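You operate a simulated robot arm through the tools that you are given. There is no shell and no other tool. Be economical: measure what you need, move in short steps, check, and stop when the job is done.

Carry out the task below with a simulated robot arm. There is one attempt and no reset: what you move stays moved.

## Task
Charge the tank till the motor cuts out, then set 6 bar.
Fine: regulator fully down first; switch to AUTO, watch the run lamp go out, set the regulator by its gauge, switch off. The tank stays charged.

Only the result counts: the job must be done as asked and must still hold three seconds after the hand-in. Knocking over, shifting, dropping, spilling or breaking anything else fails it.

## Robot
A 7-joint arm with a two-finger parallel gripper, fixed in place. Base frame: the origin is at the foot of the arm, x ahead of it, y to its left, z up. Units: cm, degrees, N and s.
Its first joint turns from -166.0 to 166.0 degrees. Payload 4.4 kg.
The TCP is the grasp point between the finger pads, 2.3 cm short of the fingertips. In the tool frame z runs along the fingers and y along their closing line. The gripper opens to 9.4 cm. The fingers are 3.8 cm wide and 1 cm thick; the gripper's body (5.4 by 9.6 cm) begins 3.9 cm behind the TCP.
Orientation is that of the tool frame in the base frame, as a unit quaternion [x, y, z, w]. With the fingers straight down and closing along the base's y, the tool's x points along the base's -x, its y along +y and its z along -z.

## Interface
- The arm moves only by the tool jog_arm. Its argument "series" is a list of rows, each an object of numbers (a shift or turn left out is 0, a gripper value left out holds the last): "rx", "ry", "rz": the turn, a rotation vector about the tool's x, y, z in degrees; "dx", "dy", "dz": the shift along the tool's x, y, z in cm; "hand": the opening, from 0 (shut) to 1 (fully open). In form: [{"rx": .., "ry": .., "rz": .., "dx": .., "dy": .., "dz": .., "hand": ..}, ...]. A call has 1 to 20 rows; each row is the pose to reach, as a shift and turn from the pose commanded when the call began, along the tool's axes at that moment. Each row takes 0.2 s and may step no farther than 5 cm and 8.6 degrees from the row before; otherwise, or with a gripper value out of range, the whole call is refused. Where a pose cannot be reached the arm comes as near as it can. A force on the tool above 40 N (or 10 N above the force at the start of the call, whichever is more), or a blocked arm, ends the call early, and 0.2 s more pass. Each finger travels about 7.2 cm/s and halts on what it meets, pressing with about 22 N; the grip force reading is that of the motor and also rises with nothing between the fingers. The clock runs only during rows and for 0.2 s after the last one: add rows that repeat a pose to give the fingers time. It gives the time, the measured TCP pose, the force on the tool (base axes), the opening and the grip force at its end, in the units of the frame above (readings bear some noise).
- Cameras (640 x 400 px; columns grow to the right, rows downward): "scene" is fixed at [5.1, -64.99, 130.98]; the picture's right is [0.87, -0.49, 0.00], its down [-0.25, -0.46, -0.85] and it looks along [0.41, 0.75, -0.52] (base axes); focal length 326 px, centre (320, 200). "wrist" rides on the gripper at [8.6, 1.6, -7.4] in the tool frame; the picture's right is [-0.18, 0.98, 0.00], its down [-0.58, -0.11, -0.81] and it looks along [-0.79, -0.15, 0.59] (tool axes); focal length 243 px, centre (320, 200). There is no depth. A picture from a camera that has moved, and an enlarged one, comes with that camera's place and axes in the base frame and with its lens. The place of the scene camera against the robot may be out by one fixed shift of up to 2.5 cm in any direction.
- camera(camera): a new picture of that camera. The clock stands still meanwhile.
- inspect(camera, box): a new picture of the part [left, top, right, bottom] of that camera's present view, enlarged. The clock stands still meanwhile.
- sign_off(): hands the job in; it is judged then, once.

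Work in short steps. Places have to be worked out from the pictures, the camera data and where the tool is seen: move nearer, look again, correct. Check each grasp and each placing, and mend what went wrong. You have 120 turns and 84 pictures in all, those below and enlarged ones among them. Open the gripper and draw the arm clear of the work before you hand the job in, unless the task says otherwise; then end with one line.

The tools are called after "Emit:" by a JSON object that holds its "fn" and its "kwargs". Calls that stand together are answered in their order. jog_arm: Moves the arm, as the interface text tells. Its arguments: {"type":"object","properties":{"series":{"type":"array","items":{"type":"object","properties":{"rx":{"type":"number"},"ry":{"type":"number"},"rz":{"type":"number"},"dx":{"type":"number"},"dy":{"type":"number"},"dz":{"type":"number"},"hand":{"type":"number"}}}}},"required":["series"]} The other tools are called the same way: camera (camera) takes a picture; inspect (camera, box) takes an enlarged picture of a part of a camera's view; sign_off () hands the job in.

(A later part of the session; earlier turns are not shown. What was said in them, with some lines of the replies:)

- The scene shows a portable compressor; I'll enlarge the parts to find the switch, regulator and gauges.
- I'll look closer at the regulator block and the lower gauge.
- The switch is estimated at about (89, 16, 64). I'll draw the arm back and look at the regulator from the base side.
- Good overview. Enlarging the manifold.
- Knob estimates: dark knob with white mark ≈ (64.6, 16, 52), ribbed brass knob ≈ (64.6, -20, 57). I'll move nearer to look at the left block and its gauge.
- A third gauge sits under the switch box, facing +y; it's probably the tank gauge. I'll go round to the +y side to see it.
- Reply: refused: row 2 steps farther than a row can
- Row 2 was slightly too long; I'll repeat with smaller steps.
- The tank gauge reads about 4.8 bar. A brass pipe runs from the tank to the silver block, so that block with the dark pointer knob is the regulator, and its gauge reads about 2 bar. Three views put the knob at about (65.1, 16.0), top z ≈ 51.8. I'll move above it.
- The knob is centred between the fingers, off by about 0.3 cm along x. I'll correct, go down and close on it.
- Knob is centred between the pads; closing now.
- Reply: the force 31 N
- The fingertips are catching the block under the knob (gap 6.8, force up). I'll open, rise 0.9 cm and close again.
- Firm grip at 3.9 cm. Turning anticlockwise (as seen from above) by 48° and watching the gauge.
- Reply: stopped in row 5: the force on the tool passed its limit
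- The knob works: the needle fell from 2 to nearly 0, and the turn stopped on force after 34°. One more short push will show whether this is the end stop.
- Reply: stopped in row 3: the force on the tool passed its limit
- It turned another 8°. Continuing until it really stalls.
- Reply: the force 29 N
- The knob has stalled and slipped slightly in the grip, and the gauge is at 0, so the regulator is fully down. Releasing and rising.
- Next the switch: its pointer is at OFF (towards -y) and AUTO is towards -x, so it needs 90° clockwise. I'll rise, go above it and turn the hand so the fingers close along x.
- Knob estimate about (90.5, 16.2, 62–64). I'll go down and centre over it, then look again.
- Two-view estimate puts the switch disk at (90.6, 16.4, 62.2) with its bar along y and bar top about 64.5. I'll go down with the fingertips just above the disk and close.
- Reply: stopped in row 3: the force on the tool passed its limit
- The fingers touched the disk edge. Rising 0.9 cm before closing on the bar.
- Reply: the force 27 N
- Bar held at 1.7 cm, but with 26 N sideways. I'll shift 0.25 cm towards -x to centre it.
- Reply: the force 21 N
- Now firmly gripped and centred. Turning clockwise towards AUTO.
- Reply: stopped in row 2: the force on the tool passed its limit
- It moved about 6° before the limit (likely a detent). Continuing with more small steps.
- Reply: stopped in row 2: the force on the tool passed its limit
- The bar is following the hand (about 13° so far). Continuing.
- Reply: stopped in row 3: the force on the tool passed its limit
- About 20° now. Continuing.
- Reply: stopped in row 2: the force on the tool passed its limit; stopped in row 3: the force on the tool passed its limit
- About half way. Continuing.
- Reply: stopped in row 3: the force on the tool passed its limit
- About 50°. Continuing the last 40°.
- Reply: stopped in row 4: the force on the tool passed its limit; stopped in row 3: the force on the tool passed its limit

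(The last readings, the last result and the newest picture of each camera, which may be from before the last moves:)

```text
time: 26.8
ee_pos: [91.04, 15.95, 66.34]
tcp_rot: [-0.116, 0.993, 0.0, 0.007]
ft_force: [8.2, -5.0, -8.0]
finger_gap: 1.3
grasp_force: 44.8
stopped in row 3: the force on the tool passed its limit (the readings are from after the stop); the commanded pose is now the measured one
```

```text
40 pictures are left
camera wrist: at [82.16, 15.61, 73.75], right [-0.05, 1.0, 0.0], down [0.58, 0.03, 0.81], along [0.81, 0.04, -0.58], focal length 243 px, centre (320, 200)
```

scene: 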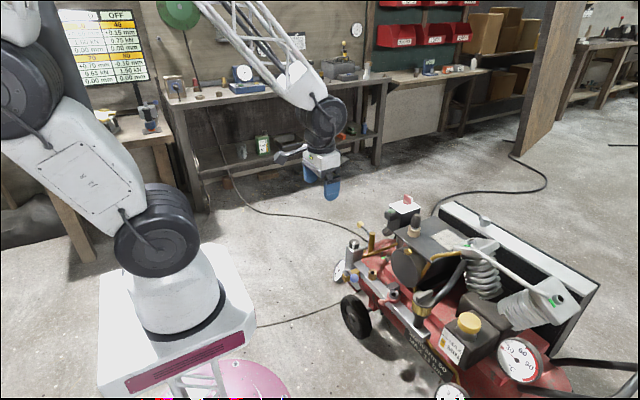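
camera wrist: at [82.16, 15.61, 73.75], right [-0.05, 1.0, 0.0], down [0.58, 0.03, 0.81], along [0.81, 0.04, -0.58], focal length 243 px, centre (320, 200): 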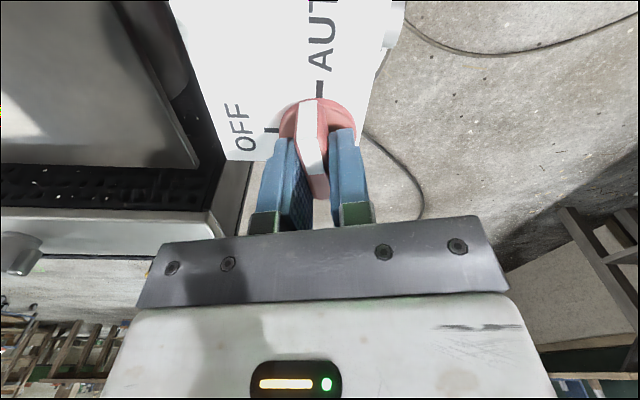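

Nearly at AUTO, and a green glow on the fingers suggests the lamp is lit. Finishing the last 13°.

Emit:
{"fn": "jog_arm", "kwargs": {"series": [{"rz": 5}, {"rz": 10}, {"rz": 15}]}}

Emit:
{"fn": "camera", "kwargs": {"camera": "wrist"}}

Emit:
{"fn": "inspect", "kwargs": {"camera": "scene", "box": [370, 160, 440, 220]}}

```text
time: 27.7
ee_pos: [90.99, 15.77, 66.38]
tcp_rot: [0.007, 1.0, 0.0, 0.007]
ft_force: [5.8, -6.1, -9.2]
finger_gap: 1.3
grasp_force: 45.0
stopped in row 3: the force on the tool passed its limit (the readings are from after the stop); the commanded pose is now the measured one
```

```text
39 pictures are left
camera wrist: at [82.33, 17.64, 73.75], right [0.2, 0.98, 0.0], down [0.57, -0.12, 0.81], along [0.8, -0.16, -0.58], focal length 243 px, centre (320, 200)
```

wrist: 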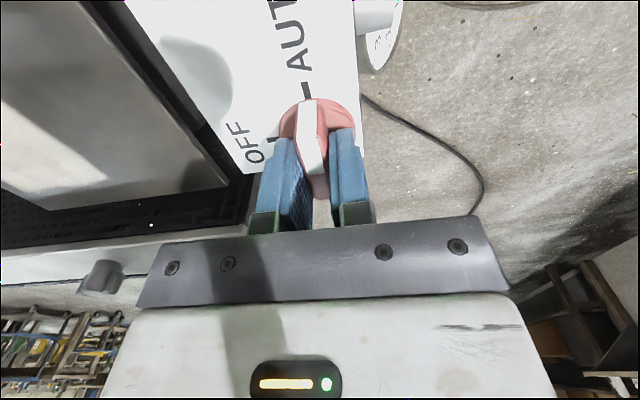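

```text
6.67 times, centred on (405, 190) of scene
camera zoom: at [5.1, -64.99, 130.98], right [0.87, -0.49, 0.0], down [-0.25, -0.46, -0.85], along [0.41, 0.75, -0.52], focal length 2175 px, centre (-247, 267)
```

zoom: 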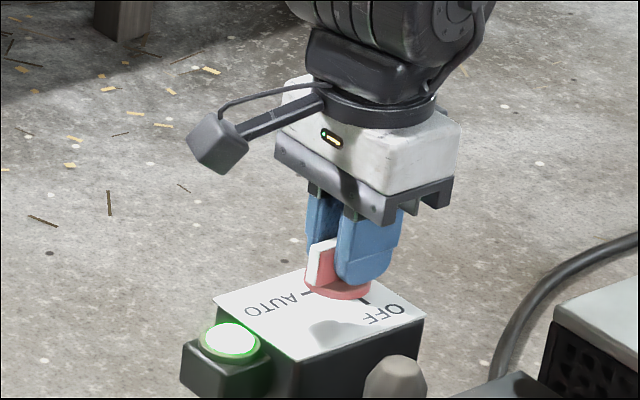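

The lamp is lit and the pointer is on AUTO. I'll release, rise, and go back towards the regulator while it charges.

Emit:
{"fn": "jog_arm", "kwargs": {"series": [{"hand": 0.2}, {"hand": 0.4}, {"hand": 0.5}, {"hand": 0.5, "dz": -4}, {"dz": -8}, {"dz": -9, "dx": 4.5}, {"dz": -9, "dx": 9}, {"dz": -9, "dx": 13.5}, {"dz": -9, "dx": 18}, {"dz": -9, "dx": 22.5}, {"dz": -9, "dx": 27}, {"dz": -7, "dx": 31.5}, {"dz": -6, "dx": 36}, {"dz": -6, "dx": 36}, {"dz": -6, "dx": 36}, {"dz": -6, "dx": 36}]}}

Emit:
{"fn": "camera", "kwargs": {"camera": "wrist"}}

Emit:
{"fn": "inspect", "kwargs": {"camera": "scene", "box": [370, 170, 440, 220]}}

```text
time: 31.1
ee_pos: [54.84, 16.48, 72.08]
tcp_rot: [0.008, 1.0, 0.0, 0.007]
ft_force: [-0.1, 0.0, 0.0]
finger_gap: 4.69
grasp_force: 0.2
```

```text
37 pictures are left
camera wrist: at [46.2, 18.21, 79.41], right [0.2, 0.98, 0.0], down [0.57, -0.12, 0.81], along [0.8, -0.16, -0.58], focal length 243 px, centre (320, 200)
```

wrist: 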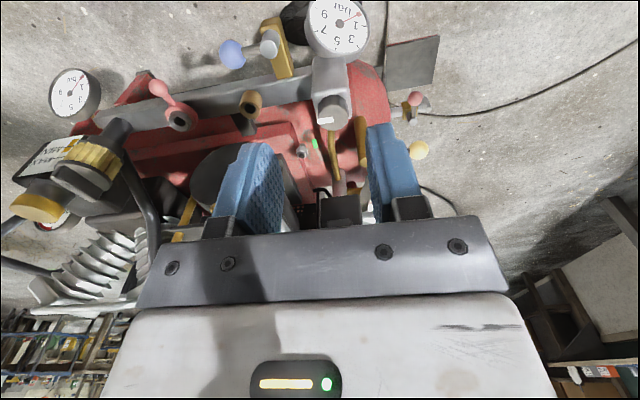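

```text
8.00 times, centred on (405, 195) of scene
camera zoom: at [5.1, -64.99, 130.98], right [0.87, -0.49, 0.0], down [-0.25, -0.46, -0.85], along [0.41, 0.75, -0.52], focal length 2610 px, centre (-360, 240)
```

zoom: 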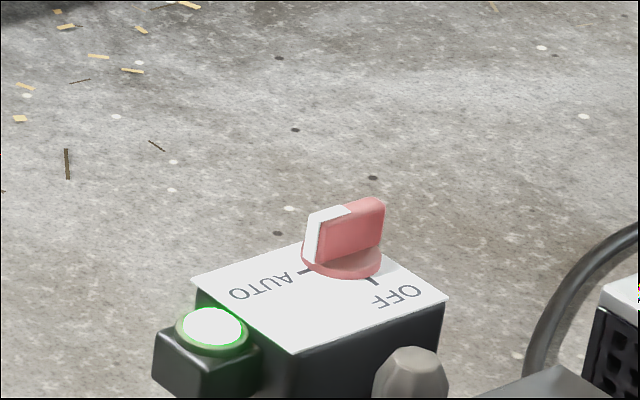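

Lamp on and the tank is charging. From here the regulator gauge is readable (0). I'll wait.

Emit:
{"fn": "jog_arm", "kwargs": {"series": [{}, {}, {}, {}, {}, {}, {}, {}, {}, {}, {}, {}, {}, {}, {}, {}, {}, {}, {}, {}]}}

Emit:
{"fn": "jog_arm", "kwargs": {"series": [{}, {}, {}, {}, {}, {}, {}, {}, {}, {}, {}, {}, {}, {}, {}, {}, {}, {}, {}, {}]}}

Emit:
{"fn": "camera", "kwargs": {"camera": "scene"}}

```text
time: 35.3
ee_pos: [54.95, 16.36, 72.18]
tcp_rot: [0.008, 1.0, 0.0, 0.007]
ft_force: [0.7, 0.1, -0.1]
finger_gap: 4.72
grasp_force: 0.0
```

```text
time: 39.5
ee_pos: [54.92, 16.39, 72.21]
tcp_rot: [0.008, 1.0, 0.0, 0.007]
ft_force: [0.8, 0.1, -0.3]
finger_gap: 4.72
grasp_force: 0.0
```

```text
35 pictures are left
```

scene: 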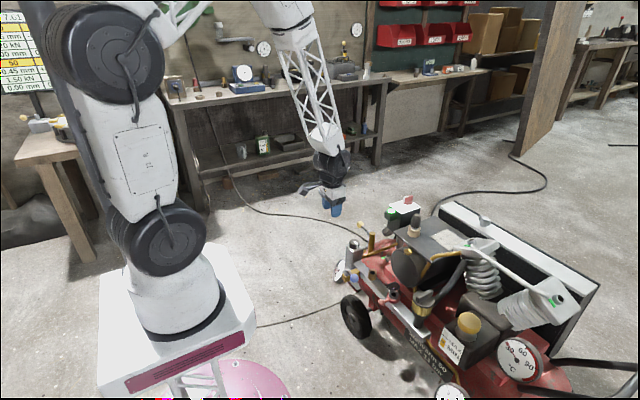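

Emit:
{"fn": "inspect", "kwargs": {"camera": "scene", "box": [370, 180, 450, 230]}}

```text
8.00 times, centred on (410, 205) of scene
camera zoom: at [5.1, -64.99, 130.98], right [0.87, -0.49, 0.0], down [-0.25, -0.46, -0.85], along [0.41, 0.75, -0.52], focal length 2610 px, centre (-400, 160)
```

zoom: 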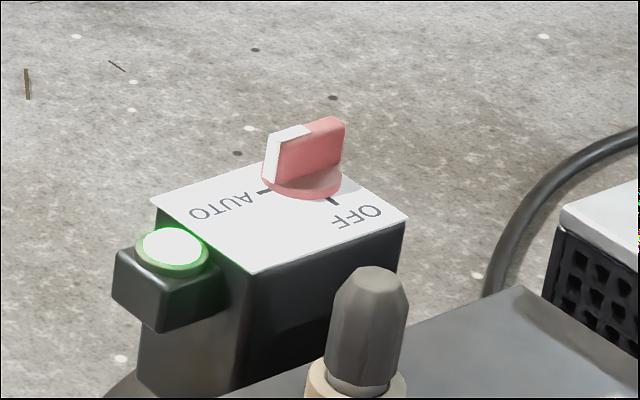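

Still charging. I'll level the small tilt and use the time to go above the regulator knob with the hand turned back for a long clockwise stroke.

Emit:
{"fn": "jog_arm", "kwargs": {"series": [{"ry": 0.8, "rz": -0.9}, {"ry": 0.8, "rz": -0.9}]}}

Emit:
{"fn": "jog_arm", "kwargs": {"series": [{"dx": -2, "rz": -8}, {"dx": -4, "rz": -16}, {"dx": -6, "rz": -24}, {"dx": -8, "rz": -32}, {"dx": -10, "rz": -40}, {"dx": -10.7, "dy": -0.3, "rz": -48}, {"dx": -10.7, "dy": -0.3, "rz": -56}, {"dx": -10.7, "dy": -0.3, "rz": -64}, {"dx": -10.7, "dy": -0.3, "rz": -72}, {"dx": -10.7, "dy": -0.3, "rz": -80}, {"dx": -10.7, "dy": -0.3, "rz": -80, "hand": 0.75}, {"dx": -10.7, "dy": -0.3, "dz": 4, "rz": -80}, {"dx": -10.7, "dy": -0.3, "dz": 8, "rz": -80}, {"dx": -10.7, "dy": -0.3, "dz": 10, "rz": -80}, {"dx": -10.7, "dy": -0.3, "dz": 10, "rz": -80}]}}

Emit:
{"fn": "camera", "kwargs": {"camera": "wrist"}}

```text
time: 40.1
ee_pos: [54.95, 16.39, 72.05]
tcp_rot: [0.0, 1.0, 0.001, 0.0]
ft_force: [0.1, 0.3, -0.1]
finger_gap: 4.7
grasp_force: 0.1
```

```text
time: 43.3
ee_pos: [65.61, 16.1, 61.93]
tcp_rot: [-0.644, 0.765, -0.001, -0.001]
ft_force: [0.0, 0.4, -0.1]
finger_gap: 7.05
grasp_force: 0.1
```

```text
33 pictures are left
camera wrist: at [62.49, 7.86, 69.4], right [-0.94, 0.35, 0.0], down [0.21, 0.55, 0.81], along [0.28, 0.75, -0.59], focal length 243 px, centre (320, 200)
```

wrist: 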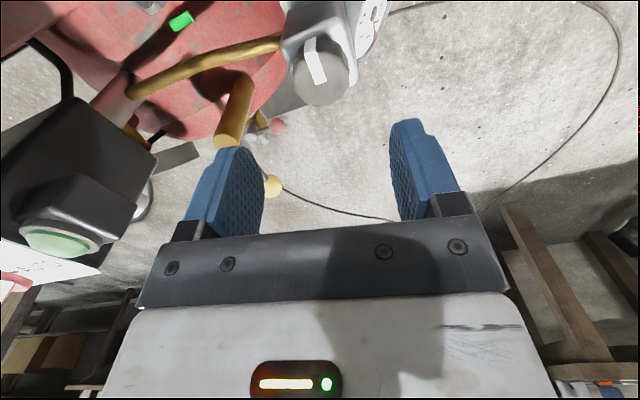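

The lamp looks dark now; checking it closely.

Emit:
{"fn": "inspect", "kwargs": {"camera": "wrist", "box": [0, 170, 160, 270]}}

```text
4.00 times, centred on (80, 220) of wrist
camera zoom: at [62.49, 7.86, 69.4], right [-0.94, 0.35, 0.0], down [0.21, 0.55, 0.81], along [0.28, 0.75, -0.59], focal length 970 px, centre (1280, 120)
```

zoom: 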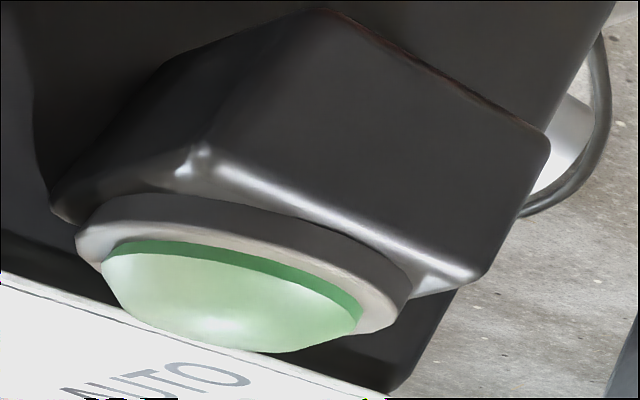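

Lamp is out: the motor has cut out. Now gripping the regulator knob at the height that worked before.

Emit:
{"fn": "jog_arm", "kwargs": {"series": [{"dz": 4}, {"dz": 7}, {"dz": 8.7}, {"dz": 8.7, "hand": 0.6}, {"dz": 8.7, "hand": 0.5}, {"dz": 8.7, "hand": 0.4}, {"dz": 8.7, "hand": 0.3}, {"dz": 8.7, "hand": 0.3}]}}

```text
time: 45.2
ee_pos: [65.51, 16.09, 53.21]
tcp_rot: [-0.644, 0.765, 0.0, -0.002]
ft_force: [-6.9, 7.7, 8.3]
finger_gap: 3.93
grasp_force: 45.3
stopped in row 8: the force on the tool passed its limit (the readings are from after the stop); the commanded pose is now the measured one
```

Gripped at 3.93. Turning clockwise in small steps.

Emit:
{"fn": "jog_arm", "kwargs": {"series": [{"rz": 7}, {"rz": 14}, {"rz": 21}, {"rz": 28}, {"rz": 35}, {"rz": 42}, {"rz": 49}, {"rz": 56}, {"rz": 63}, {"rz": 70}, {"rz": 77}, {"rz": 84}, {"rz": 91}, {"rz": 98}, {"rz": 105}]}}

Emit:
{"fn": "inspect", "kwargs": {"camera": "scene", "box": [324, 240, 372, 290]}}

```text
time: 46.0
ee_pos: [65.63, 16.12, 53.29]
tcp_rot: [-0.53, 0.848, 0.001, -0.002]
ft_force: [-7.4, 3.2, 11.0]
finger_gap: 3.93
grasp_force: 45.4
stopped in row 3: the force on the tool passed its limit (the readings are from after the stop); the commanded pose is now the measured one
```

```text
8.00 times, centred on (348, 265) of scene
camera zoom: at [5.1, -64.99, 130.98], right [0.87, -0.49, 0.0], down [-0.25, -0.46, -0.85], along [0.41, 0.75, -0.52], focal length 2610 px, centre (96, -320)
```

zoom: 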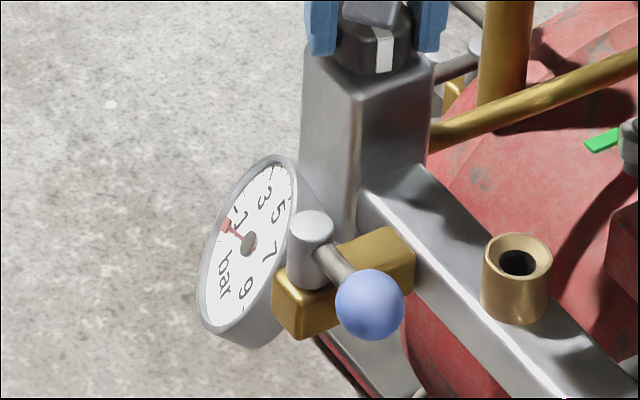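

Roughly 27° per bar. Continuing with repeated short turns.

Emit:
{"fn": "jog_arm", "kwargs": {"series": [{"rz": 7}, {"rz": 14}, {"rz": 21}, {"rz": 28}, {"rz": 35}, {"rz": 42}, {"rz": 49}]}}

Emit:
{"fn": "jog_arm", "kwargs": {"series": [{"rz": 7}, {"rz": 14}, {"rz": 21}, {"rz": 28}, {"rz": 35}, {"rz": 42}, {"rz": 49}]}}

Emit:
{"fn": "jog_arm", "kwargs": {"series": [{"rz": 7}, {"rz": 14}, {"rz": 21}, {"rz": 28}, {"rz": 35}, {"rz": 42}, {"rz": 49}]}}

```text
time: 47.5
ee_pos: [65.52, 16.05, 53.27]
tcp_rot: [-0.129, 0.992, 0.0, -0.002]
ft_force: [-0.2, -16.1, 2.6]
finger_gap: 3.93
grasp_force: 45.1
```

```text
time: 48.6
ee_pos: [65.4, 15.95, 53.3]
tcp_rot: [0.124, 0.992, -0.001, -0.001]
ft_force: [-4.5, -4.0, 9.3]
finger_gap: 3.91
grasp_force: 44.8
stopped in row 5: the force on the tool passed its limit (the readings are from after the stop); the commanded pose is now the measured one
```

```text
time: 50.2
ee_pos: [65.58, 15.88, 53.26]
tcp_rot: [0.526, 0.851, -0.002, 0.0]
ft_force: [-8.6, -18.9, 11.7]
finger_gap: 3.91
grasp_force: 44.6
```

Total turn about 143°. Checking the gauge.

Emit:
{"fn": "inspect", "kwargs": {"camera": "scene", "box": [324, 240, 372, 290]}}

```text
8.00 times, centred on (348, 265) of scene
camera zoom: at [5.1, -64.99, 130.98], right [0.87, -0.49, 0.0], down [-0.25, -0.46, -0.85], along [0.41, 0.75, -0.52], focal length 2610 px, centre (96, -320)
```

zoom: 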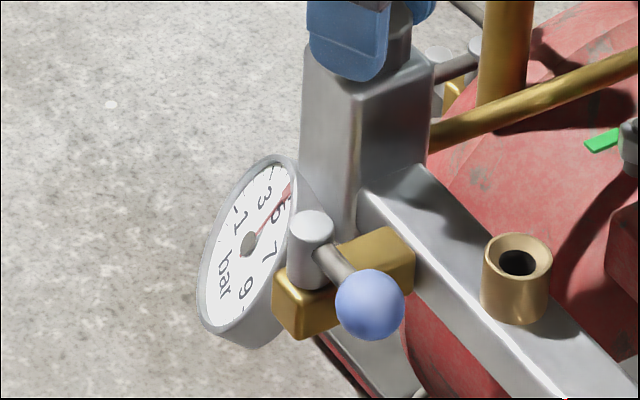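

It reads about 4.6 bar. Turning a further 32°, then I'll take a proper reading.

Emit:
{"fn": "jog_arm", "kwargs": {"series": [{"rz": 6}, {"rz": 12}, {"rz": 18}, {"rz": 24}, {"rz": 30}, {"rz": 32}, {"rz": 32}]}}

Emit:
{"fn": "inspect", "kwargs": {"camera": "scene", "box": [324, 240, 372, 290]}}

```text
time: 51.2
ee_pos: [65.52, 16.07, 53.31]
tcp_rot: [0.673, 0.74, -0.002, 0.0]
ft_force: [-6.6, -3.4, 12.1]
finger_gap: 3.94
grasp_force: 45.2
stopped in row 4: the force on the tool passed its limit (the readings are from after the stop); the commanded pose is now the measured one
```

```text
8.00 times, centred on (348, 265) of scene
camera zoom: at [5.1, -64.99, 130.98], right [0.87, -0.49, 0.0], down [-0.25, -0.46, -0.85], along [0.41, 0.75, -0.52], focal length 2610 px, centre (96, -320)
```

zoom: 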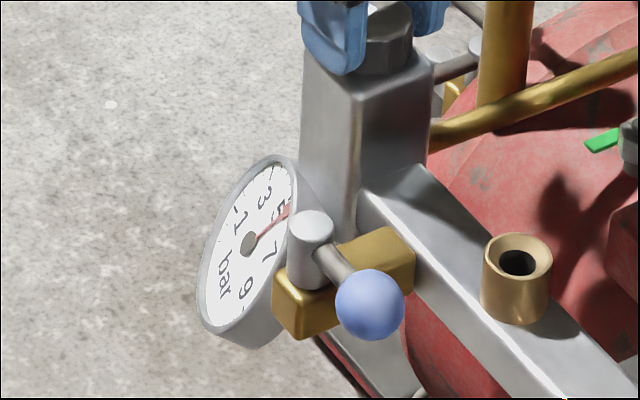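

About 5.5 bar by this oblique view. I'll release and back off to read the gauge squarely.

Emit:
{"fn": "jog_arm", "kwargs": {"series": [{"hand": 0.55}, {"hand": 0.75}, {"hand": 0.75}, {"dz": -4, "rz": -8}, {"dz": -8, "rz": -16}, {"dz": -12, "rz": -24}, {"dz": -16, "rz": -32}, {"dz": -18, "dx": 0.2, "dy": -2, "rz": -40}, {"dz": -19, "dx": 0.4, "dy": -4, "rz": -48}, {"dz": -19, "dx": 0.6, "dy": -6, "rz": -56}, {"dz": -19, "dx": 0.8, "dy": -8, "rz": -64}, {"dz": -19, "dx": 0.9, "dy": -9.5, "rz": -72}, {"dz": -19, "dx": 0.9, "dy": -9.5, "rz": -80}, {"dz": -19, "dx": 0.9, "dy": -9.5, "rz": -84.5}]}}

Emit:
{"fn": "inspect", "kwargs": {"camera": "wrist", "box": [290, 0, 400, 70]}}

```text
time: 54.2
ee_pos: [56.0, 15.98, 72.41]
tcp_rot: [0.002, 1.0, -0.001, -0.004]
ft_force: [0.4, -0.7, 0.1]
finger_gap: 7.01
grasp_force: 0.1
```

```text
5.71 times, centred on (345, 35) of wrist
camera zoom: at [47.39, 17.68, 79.8], right [0.19, 0.98, 0.0], down [0.58, -0.11, 0.8], along [0.79, -0.15, -0.59], focal length 1386 px, centre (177, 1143)
```

zoom: 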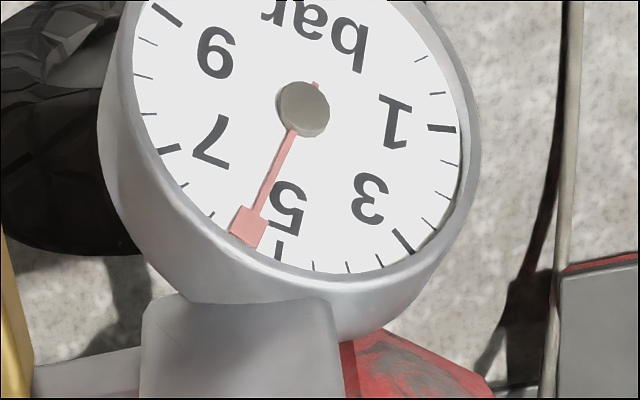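

The needle is at about 5.5 bar. I need about 14° more clockwise. I'll regrip at a hand angle matching the knob's facets (-5.5°).

Emit:
{"fn": "jog_arm", "kwargs": {"series": [{"dx": -4, "rz": -5.5}, {"dx": -8, "rz": -5.5}, {"dx": -9.5, "rz": -5.5, "dz": 3}, {"dx": -9.5, "rz": -5.5, "dz": 7.5}, {"dx": -9.5, "rz": -5.5, "dz": 12}, {"dx": -9.5, "rz": -5.5, "dz": 16}, {"dx": -9.5, "rz": -5.5, "dz": 19.15}, {"dx": -9.5, "rz": -5.5, "dz": 19.15, "hand": 0.6}, {"dx": -9.5, "rz": -5.5, "dz": 19.15, "hand": 0.5}, {"dx": -9.5, "rz": -5.5, "dz": 19.15, "hand": 0.4}, {"dx": -9.5, "rz": -5.5, "dz": 19.15, "hand": 0.3}, {"dx": -9.5, "rz": -5.5, "dz": 19.15, "hand": 0.3}]}}

Emit:
{"fn": "inspect", "kwargs": {"camera": "scene", "box": [324, 240, 372, 290]}}

```text
time: 56.8
ee_pos: [65.49, 15.89, 53.02]
tcp_rot: [-0.047, 0.999, -0.001, -0.004]
ft_force: [-3.3, 30.5, -10.9]
finger_gap: 4.18
grasp_force: 14.8
```

```text
8.00 times, centred on (348, 265) of scene
camera zoom: at [5.1, -64.99, 130.98], right [0.87, -0.49, 0.0], down [-0.25, -0.46, -0.85], along [0.41, 0.75, -0.52], focal length 2610 px, centre (96, -320)
```

zoom: 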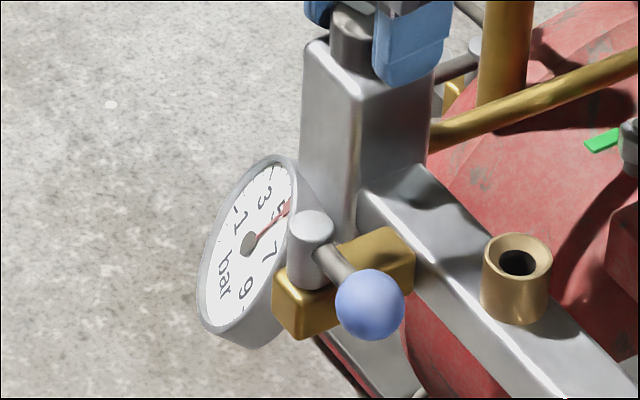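

Only one pad is pressing (30 N in +y); shifting 0.25 cm in +y to centre, with a touch of height.

Emit:
{"fn": "jog_arm", "kwargs": {"series": [{"dy": 0.12, "dz": -0.1}, {"dy": 0.25, "dz": -0.2}, {"dy": 0.25, "dz": -0.2}]}}

```text
time: 57.5
ee_pos: [65.43, 15.93, 53.25]
tcp_rot: [-0.045, 0.999, -0.002, -0.003]
ft_force: [5.7, -5.1, -6.0]
finger_gap: 3.92
grasp_force: 44.6
stopped in row 3: the force on the tool passed its limit (the readings are from after the stop); the commanded pose is now the measured one
```

Centred grip now at 3.92. Turning 14° clockwise.

Emit:
{"fn": "jog_arm", "kwargs": {"series": [{"rz": 4}, {"rz": 8}, {"rz": 12}, {"rz": 14}, {"rz": 14}]}}

Emit:
{"fn": "inspect", "kwargs": {"camera": "scene", "box": [324, 240, 372, 290]}}

```text
time: 58.5
ee_pos: [65.44, 16.02, 53.29]
tcp_rot: [0.072, 0.997, -0.001, -0.002]
ft_force: [4.3, -0.6, -4.7]
finger_gap: 3.92
grasp_force: 44.5
stopped in row 4: the force on the tool passed its limit (the readings are from after the stop); the commanded pose is now the measured one
```

```text
8.00 times, centred on (348, 265) of scene
camera zoom: at [5.1, -64.99, 130.98], right [0.87, -0.49, 0.0], down [-0.25, -0.46, -0.85], along [0.41, 0.75, -0.52], focal length 2610 px, centre (96, -320)
```

zoom: 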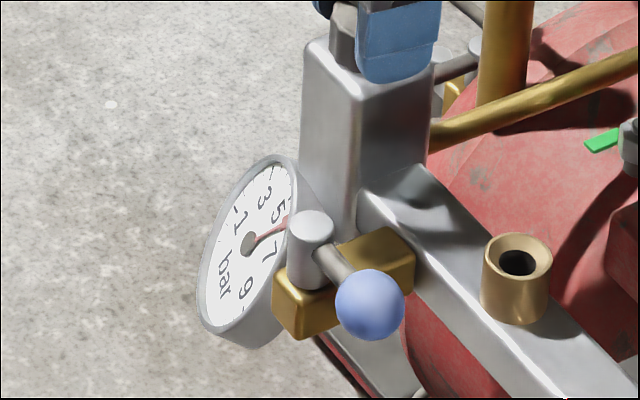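

Turned about 13.5°. Releasing and backing off to read it.

Emit:
{"fn": "jog_arm", "kwargs": {"series": [{"hand": 0.55}, {"hand": 0.75}, {"hand": 0.75}, {"dz": -4, "rz": -8}, {"dz": -8, "rz": -8}, {"dz": -12, "rz": -8}, {"dz": -16, "dx": 2, "rz": -8}, {"dz": -19, "dx": 5, "rz": -8}, {"dz": -19, "dx": 9.5, "rz": -8}]}}

Emit:
{"fn": "inspect", "kwargs": {"camera": "wrist", "box": [290, 0, 400, 70]}}

```text
time: 60.5
ee_pos: [56.22, 17.48, 72.39]
tcp_rot: [0.003, 1.0, -0.001, -0.002]
ft_force: [-0.3, -0.8, -0.4]
finger_gap: 7.05
grasp_force: 0.0
```

```text
5.71 times, centred on (345, 35) of wrist
camera zoom: at [47.52, 19.23, 79.82], right [0.19, 0.98, 0.0], down [0.58, -0.11, 0.8], along [0.79, -0.15, -0.59], focal length 1386 px, centre (177, 1143)
```

zoom: 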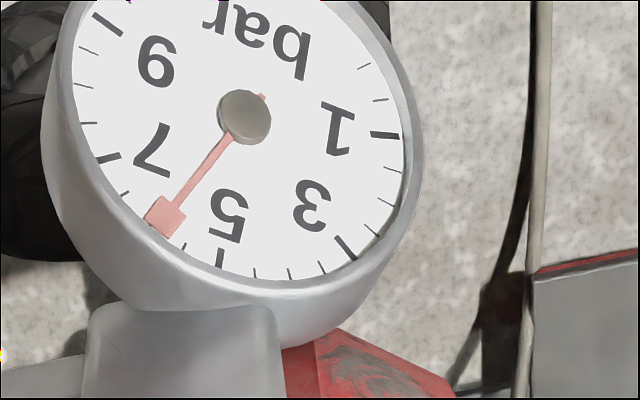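

It looks slightly under 6 (about 5.9) from this steep angle. I'll move back and lower for a squarer view.

Emit:
{"fn": "jog_arm", "kwargs": {"series": [{"dx": 4, "hand": 0.95}, {"dx": 8, "dz": 3}, {"dx": 12, "dz": 6}, {"dx": 12, "dz": 10}, {"dx": 12, "dz": 14}, {"dx": 12, "dz": 14}]}}

Emit:
{"fn": "inspect", "kwargs": {"camera": "wrist", "box": [270, 100, 390, 180]}}

```text
time: 61.9
ee_pos: [44.07, 17.39, 58.44]
tcp_rot: [0.003, 1.0, -0.001, -0.003]
ft_force: [-0.4, 0.2, 0.7]
finger_gap: 8.92
grasp_force: 0.1
```

```text
5.00 times, centred on (330, 140) of wrist
camera zoom: at [35.51, 19.03, 65.91], right [0.19, 0.98, 0.0], down [0.58, -0.11, 0.8], along [0.79, -0.15, -0.6], focal length 1213 px, centre (270, 500)
```

zoom: 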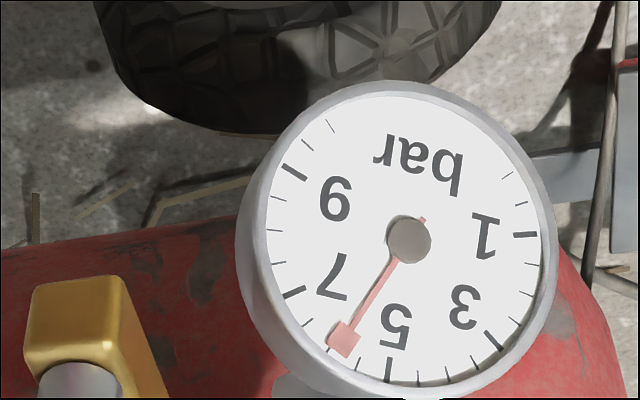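

Zooming further for a more exact reading.

Emit:
{"fn": "inspect", "kwargs": {"camera": "wrist", "box": [315, 115, 385, 180]}}

```text
6.15 times, centred on (350, 148) of wrist
camera zoom: at [35.51, 19.03, 65.91], right [0.19, 0.98, 0.0], down [0.58, -0.11, 0.8], along [0.79, -0.15, -0.6], focal length 1493 px, centre (135, 523)
```

zoom: 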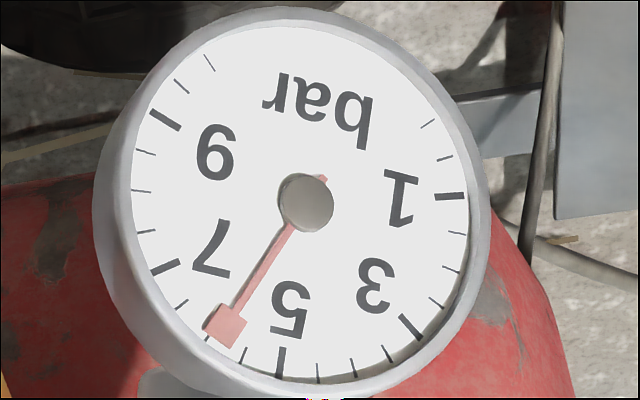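

Allowing for parallax it reads about 5.95 bar, which is on the mark. Now to switch off: rising and going over the switch.

Emit:
{"fn": "jog_arm", "kwargs": {"series": [{"dz": -4.5, "hand": 0.6}, {"dz": -9}, {"dz": -13.5}, {"dz": -18}, {"dz": -20, "dx": -4}, {"dz": -20, "dx": -8.8}, {"dz": -20, "dx": -13.6}, {"dz": -20, "dx": -18.4}, {"dz": -20, "dx": -23.2}, {"dz": -20, "dx": -28}, {"dz": -20, "dx": -32.8}, {"dz": -20, "dx": -37.6}, {"dz": -20, "dx": -42.4, "dy": -0.6}, {"dz": -20, "dx": -46.6, "dy": -1.2}, {"dz": -16, "dx": -46.6, "dy": -1.2}, {"dz": -13.5, "dx": -46.6, "dy": -1.2}]}}

Emit:
{"fn": "camera", "kwargs": {"camera": "wrist"}}

Emit:
{"fn": "inspect", "kwargs": {"camera": "scene", "box": [370, 160, 440, 220]}}

```text
time: 65.3
ee_pos: [90.65, 15.88, 71.69]
tcp_rot: [0.002, 1.0, -0.001, -0.002]
ft_force: [1.0, -0.7, 0.6]
finger_gap: 5.66
grasp_force: 0.0
```

```text
22 pictures are left
camera wrist: at [82.09, 17.75, 79.2], right [0.19, 0.98, 0.0], down [0.58, -0.11, 0.8], along [0.79, -0.15, -0.59], focal length 243 px, centre (320, 200)
```

wrist: 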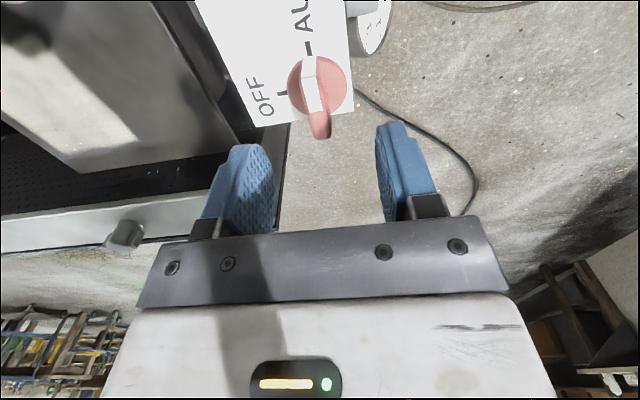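

```text
6.67 times, centred on (405, 190) of scene
camera zoom: at [5.1, -64.99, 130.98], right [0.87, -0.49, 0.0], down [-0.25, -0.46, -0.85], along [0.41, 0.75, -0.52], focal length 2175 px, centre (-247, 267)
```

zoom: 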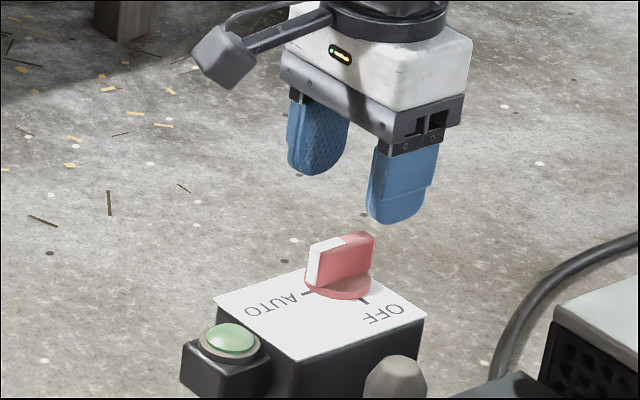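

The lamp is still out. The switch centre is about (90.9, 16.1) with its bar along x, so I'll go down and grip it.

Emit:
{"fn": "jog_arm", "kwargs": {"series": [{"dx": -0.2, "dy": 0.2, "dz": 3}, {"dx": -0.2, "dy": 0.2, "dz": 5.2}, {"dx": -0.2, "dy": 0.2, "dz": 5.2, "hand": 0.45}, {"dx": -0.2, "dy": 0.2, "dz": 5.2, "hand": 0.3}, {"dx": -0.2, "dy": 0.2, "dz": 5.2, "hand": 0.15}, {"dx": -0.2, "dy": 0.2, "dz": 5.2, "hand": 0.05}, {"dx": -0.2, "dy": 0.2, "dz": 5.2, "hand": 0.05}]}}

Emit:
{"fn": "camera", "kwargs": {"camera": "wrist"}}

```text
time: 66.5
ee_pos: [90.85, 15.7, 66.31]
tcp_rot: [0.004, 1.0, -0.001, -0.003]
ft_force: [-0.3, -27.9, 3.4]
finger_gap: 3.98
grasp_force: 21.6
stopped in row 5: the force on the tool passed its limit (the readings are from after the stop); the commanded pose is now the measured one
```

```text
20 pictures are left
camera wrist: at [82.19, 17.61, 73.84], right [0.19, 0.98, 0.0], down [0.59, -0.11, 0.8], along [0.79, -0.16, -0.6], focal length 243 px, centre (320, 200)
```

wrist: 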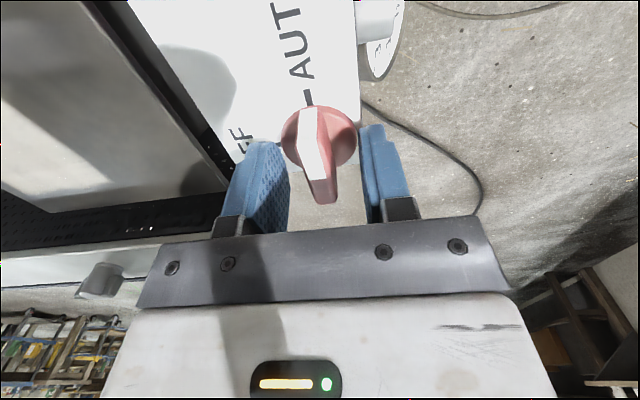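

The pads caught the disk edge again; opening, rising 0.45 cm, and closing on the bar.

Emit:
{"fn": "jog_arm", "kwargs": {"series": [{"hand": 0.55}, {"hand": 0.55, "dz": -0.45, "dy": 0.2}, {"dz": -0.45, "dy": 0.2, "hand": 0.4}, {"dz": -0.45, "dy": 0.2, "hand": 0.25}, {"dz": -0.45, "dy": 0.2, "hand": 0.1}, {"dz": -0.45, "dy": 0.2, "hand": 0.05}, {"dz": -0.45, "dy": 0.2, "hand": 0.05}]}}

```text
time: 68.1
ee_pos: [90.84, 16.02, 66.89]
tcp_rot: [0.003, 1.0, -0.002, -0.003]
ft_force: [-3.5, -30.4, 6.4]
finger_gap: 1.84
grasp_force: 15.1
```

On the bar, with 30 N towards -y; shifting 0.3 cm in -y to balance.

Emit:
{"fn": "jog_arm", "kwargs": {"series": [{"dy": -0.15, "dz": 0.1}, {"dy": -0.3, "dz": 0.2}, {"dy": -0.3, "dz": 0.2}]}}

Emit:
{"fn": "jog_arm", "kwargs": {"series": [{"rz": -5}, {"rz": -10}, {"rz": -15}, {"rz": -20}, {"rz": -25}, {"rz": -30}, {"rz": -35}, {"rz": -40}]}}

Emit:
{"fn": "camera", "kwargs": {"camera": "wrist"}}

```text
time: 68.9
ee_pos: [90.88, 15.87, 66.68]
tcp_rot: [0.004, 1.0, -0.001, -0.003]
ft_force: [3.5, -21.5, 9.7]
finger_gap: 1.45
grasp_force: 11.2
```

```text
time: 70.7
ee_pos: [90.64, 16.02, 66.68]
tcp_rot: [-0.34, 0.94, 0.0, -0.003]
ft_force: [-20.2, 9.3, 18.1]
finger_gap: 1.3
grasp_force: 44.4
```

```text
19 pictures are left
camera wrist: at [83.07, 11.81, 74.14], right [-0.49, 0.87, 0.0], down [0.52, 0.29, 0.8], along [0.7, 0.39, -0.6], focal length 243 px, centre (320, 200)
```

wrist: 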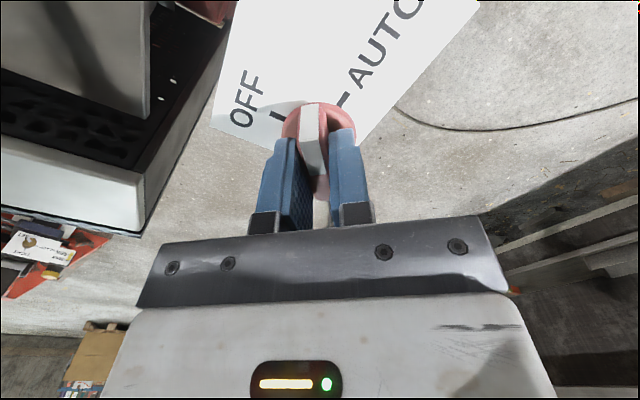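

Turned 40° with the bar following. Continuing to OFF.

Emit:
{"fn": "jog_arm", "kwargs": {"series": [{"rz": -5}, {"rz": -10}, {"rz": -15}, {"rz": -20}, {"rz": -25}, {"rz": -30}, {"rz": -35}, {"rz": -40}, {"rz": -45}, {"rz": -50}]}}

Emit:
{"fn": "jog_arm", "kwargs": {"series": [{"rz": -2}, {"rz": -4}]}}

Emit:
{"fn": "camera", "kwargs": {"camera": "wrist"}}

```text
time: 71.1
ee_pos: [90.72, 15.98, 66.78]
tcp_rot: [-0.377, 0.926, 0.0, -0.004]
ft_force: [-9.4, 4.3, 5.2]
finger_gap: 1.28
grasp_force: 45.1
stopped in row 2: the force on the tool passed its limit (the readings are from after the stop); the commanded pose is now the measured one
```

```text
time: 71.7
ee_pos: [90.62, 16.04, 66.57]
tcp_rot: [-0.408, 0.913, 0.0, -0.005]
ft_force: [-21.7, 2.3, 11.1]
finger_gap: 1.29
grasp_force: 44.8
```

```text
18 pictures are left
camera wrist: at [83.77, 10.75, 74.14], right [-0.61, 0.79, 0.0], down [0.47, 0.36, 0.8], along [0.63, 0.49, -0.6], focal length 243 px, centre (320, 200)
```

wrist: 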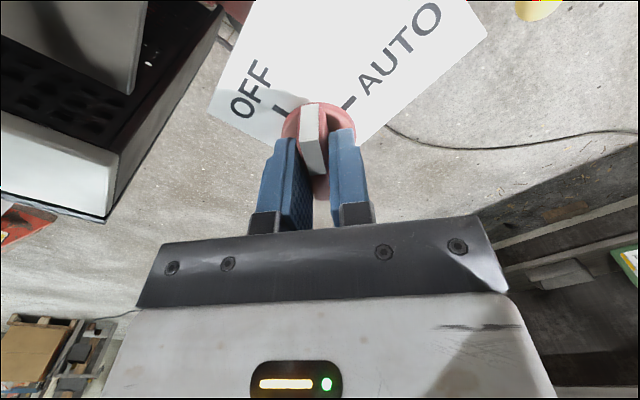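

About 48° so far. Continuing with repeated small turns.

Emit:
{"fn": "jog_arm", "kwargs": {"series": [{"rz": -5}, {"rz": -10}, {"rz": -15}, {"rz": -20}, {"rz": -25}, {"rz": -30}, {"rz": -35}, {"rz": -40}]}}

Emit:
{"fn": "jog_arm", "kwargs": {"series": [{"rz": -5}, {"rz": -10}, {"rz": -15}, {"rz": -20}]}}

Emit:
{"fn": "jog_arm", "kwargs": {"series": [{"rz": -5}, {"rz": -10}]}}

Emit:
{"fn": "camera", "kwargs": {"camera": "wrist"}}

```text
time: 72.3
ee_pos: [90.67, 16.03, 66.74]
tcp_rot: [-0.477, 0.879, 0.001, -0.004]
ft_force: [-10.7, 3.2, 5.3]
finger_gap: 1.28
grasp_force: 45.4
stopped in row 2: the force on the tool passed its limit (the readings are from after the stop); the commanded pose is now the measured one
```

```text
time: 73.3
ee_pos: [90.59, 16.18, 66.69]
tcp_rot: [-0.607, 0.795, 0.002, -0.005]
ft_force: [-12.2, 2.4, 4.3]
finger_gap: 1.32
grasp_force: 45.2
stopped in row 4: the force on the tool passed its limit (the readings are from after the stop); the commanded pose is now the measured one
```

```text
time: 73.9
ee_pos: [90.57, 16.21, 66.61]
tcp_rot: [-0.674, 0.738, 0.003, -0.005]
ft_force: [-26.2, 4.5, 15.3]
finger_gap: 1.32
grasp_force: 44.9
```

```text
17 pictures are left
camera wrist: at [88.22, 7.72, 74.12], right [-0.96, 0.27, 0.01], down [0.17, 0.57, 0.8], along [0.21, 0.77, -0.6], focal length 243 px, centre (320, 200)
```

wrist: 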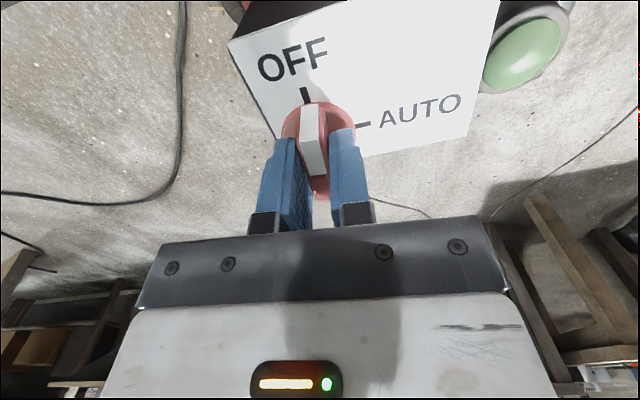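

About 5° short of OFF. Finishing the turn.

Emit:
{"fn": "jog_arm", "kwargs": {"series": [{"rz": -3}, {"rz": -6}, {"rz": -9}]}}

Emit:
{"fn": "camera", "kwargs": {"camera": "wrist"}}

```text
time: 74.4
ee_pos: [90.49, 16.12, 66.6]
tcp_rot: [-0.702, 0.712, 0.003, -0.005]
ft_force: [-12.4, 1.7, 4.9]
finger_gap: 1.3
grasp_force: 45.1
stopped in row 2: the force on the tool passed its limit (the readings are from after the stop); the commanded pose is now the measured one
```

```text
16 pictures are left
camera wrist: at [88.85, 7.57, 74.11], right [-0.98, 0.2, 0.01], down [0.13, 0.58, 0.8], along [0.15, 0.79, -0.6], focal length 243 px, centre (320, 200)
```

wrist: 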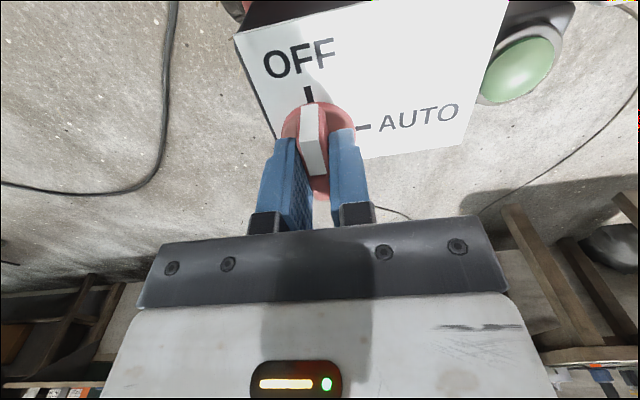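

Now aligned with the OFF tick. One small extra push to seat it, then release and rise.

Emit:
{"fn": "jog_arm", "kwargs": {"series": [{"rz": -2}, {"rz": -3}]}}

Emit:
{"fn": "jog_arm", "kwargs": {"series": [{"hand": 0.2}, {"hand": 0.4}, {"hand": 0.5}, {"dz": -4}, {"dz": -8}, {"dz": -10}]}}

Emit:
{"fn": "camera", "kwargs": {"camera": "wrist"}}

Emit:
{"fn": "inspect", "kwargs": {"camera": "scene", "box": [376, 180, 440, 220]}}

```text
time: 75.0
ee_pos: [90.54, 16.06, 66.7]
tcp_rot: [0.721, -0.693, -0.003, 0.006]
ft_force: [-22.7, 10.4, 8.0]
finger_gap: 1.39
grasp_force: 45.1
```

```text
time: 76.4
ee_pos: [90.75, 16.19, 76.55]
tcp_rot: [0.721, -0.693, -0.003, 0.005]
ft_force: [-0.8, 0.6, -0.5]
finger_gap: 4.71
grasp_force: 0.0
```

```text
15 pictures are left
camera wrist: at [89.52, 7.6, 84.06], right [-0.99, 0.15, 0.01], down [0.1, 0.59, 0.8], along [0.11, 0.8, -0.6], focal length 243 px, centre (320, 200)
```

wrist: 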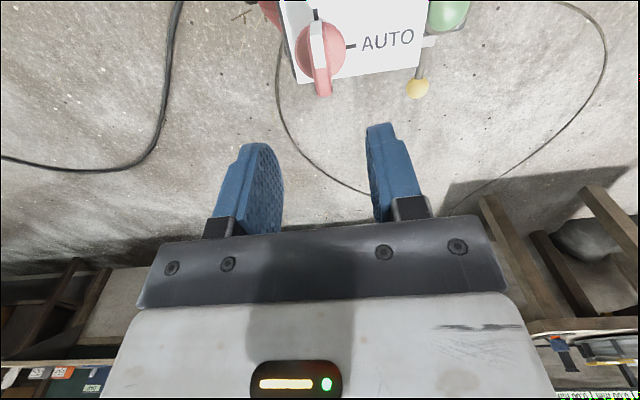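

```text
10.00 times, centred on (408, 200) of scene
camera zoom: at [5.1, -64.99, 130.98], right [0.87, -0.49, 0.0], down [-0.25, -0.46, -0.85], along [0.41, 0.75, -0.52], focal length 3263 px, centre (-560, 200)
```

zoom: 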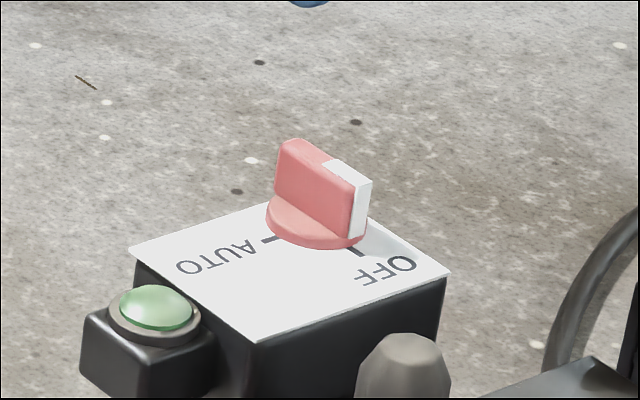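

The switch is back exactly at OFF and the lamp is out. I'll retreat and check the regulator gauge again.

Emit:
{"fn": "jog_arm", "kwargs": {"series": [{"dy": 3.7, "rz": 7.7}, {"dy": 7.4, "rz": 15.4}, {"dy": 11.1, "rz": 23}, {"dy": 14.8, "rz": 30.7}, {"dy": 18.5, "rz": 38.4}, {"dy": 22.2, "rz": 46}, {"dx": -0.5, "dy": 26, "rz": 53.7}, {"dx": -0.8, "dy": 29.7, "rz": 61.4}, {"dx": -1.2, "dy": 33.4, "rz": 69}, {"dx": -1.5, "dy": 37.1, "rz": 76.7}, {"dx": -1.8, "dy": 40.8, "rz": 84.4}, {"dx": -1.9, "dy": 44.6, "rz": 92}, {"dx": -1.9, "dy": 46.5, "dz": 4, "rz": 92, "hand": 0.95}, {"dx": -1.9, "dy": 46.5, "dz": 8.5, "rz": 92}, {"dx": -1.9, "dy": 46.5, "dz": 13, "rz": 92}, {"dx": -1.9, "dy": 46.5, "dz": 17.5, "rz": 92}, {"dx": -1.9, "dy": 46.5, "dz": 17.5, "rz": 92}]}}

Emit:
{"fn": "inspect", "kwargs": {"camera": "wrist", "box": [290, 100, 410, 180]}}

```text
time: 80.0
ee_pos: [43.68, 16.22, 59.35]
tcp_rot: [0.0, 1.0, -0.002, -0.005]
ft_force: [-0.2, -0.8, 0.0]
finger_gap: 8.93
grasp_force: 0.0
```

```text
5.00 times, centred on (350, 140) of wrist
camera zoom: at [35.12, 17.86, 66.92], right [0.18, 0.98, 0.0], down [0.59, -0.11, 0.8], along [0.79, -0.15, -0.6], focal length 1213 px, centre (170, 500)
```

zoom: 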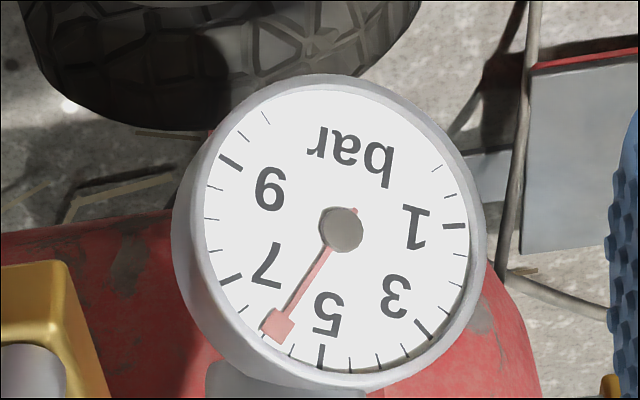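

The regulator gauge holds at about 6 bar, the switch is at OFF, and the arm is clear with the gripper open. Handing in.

Emit:
{"fn": "sign_off", "kwargs": {}}

```text
The job is handed in.
```

I turned the regulator fully down, charged the tank on AUTO until the run lamp went out, set the regulator to about 5.95 bar by its gauge (target 6), and switched OFF; I did not re-read the tank gauge after cut-out.
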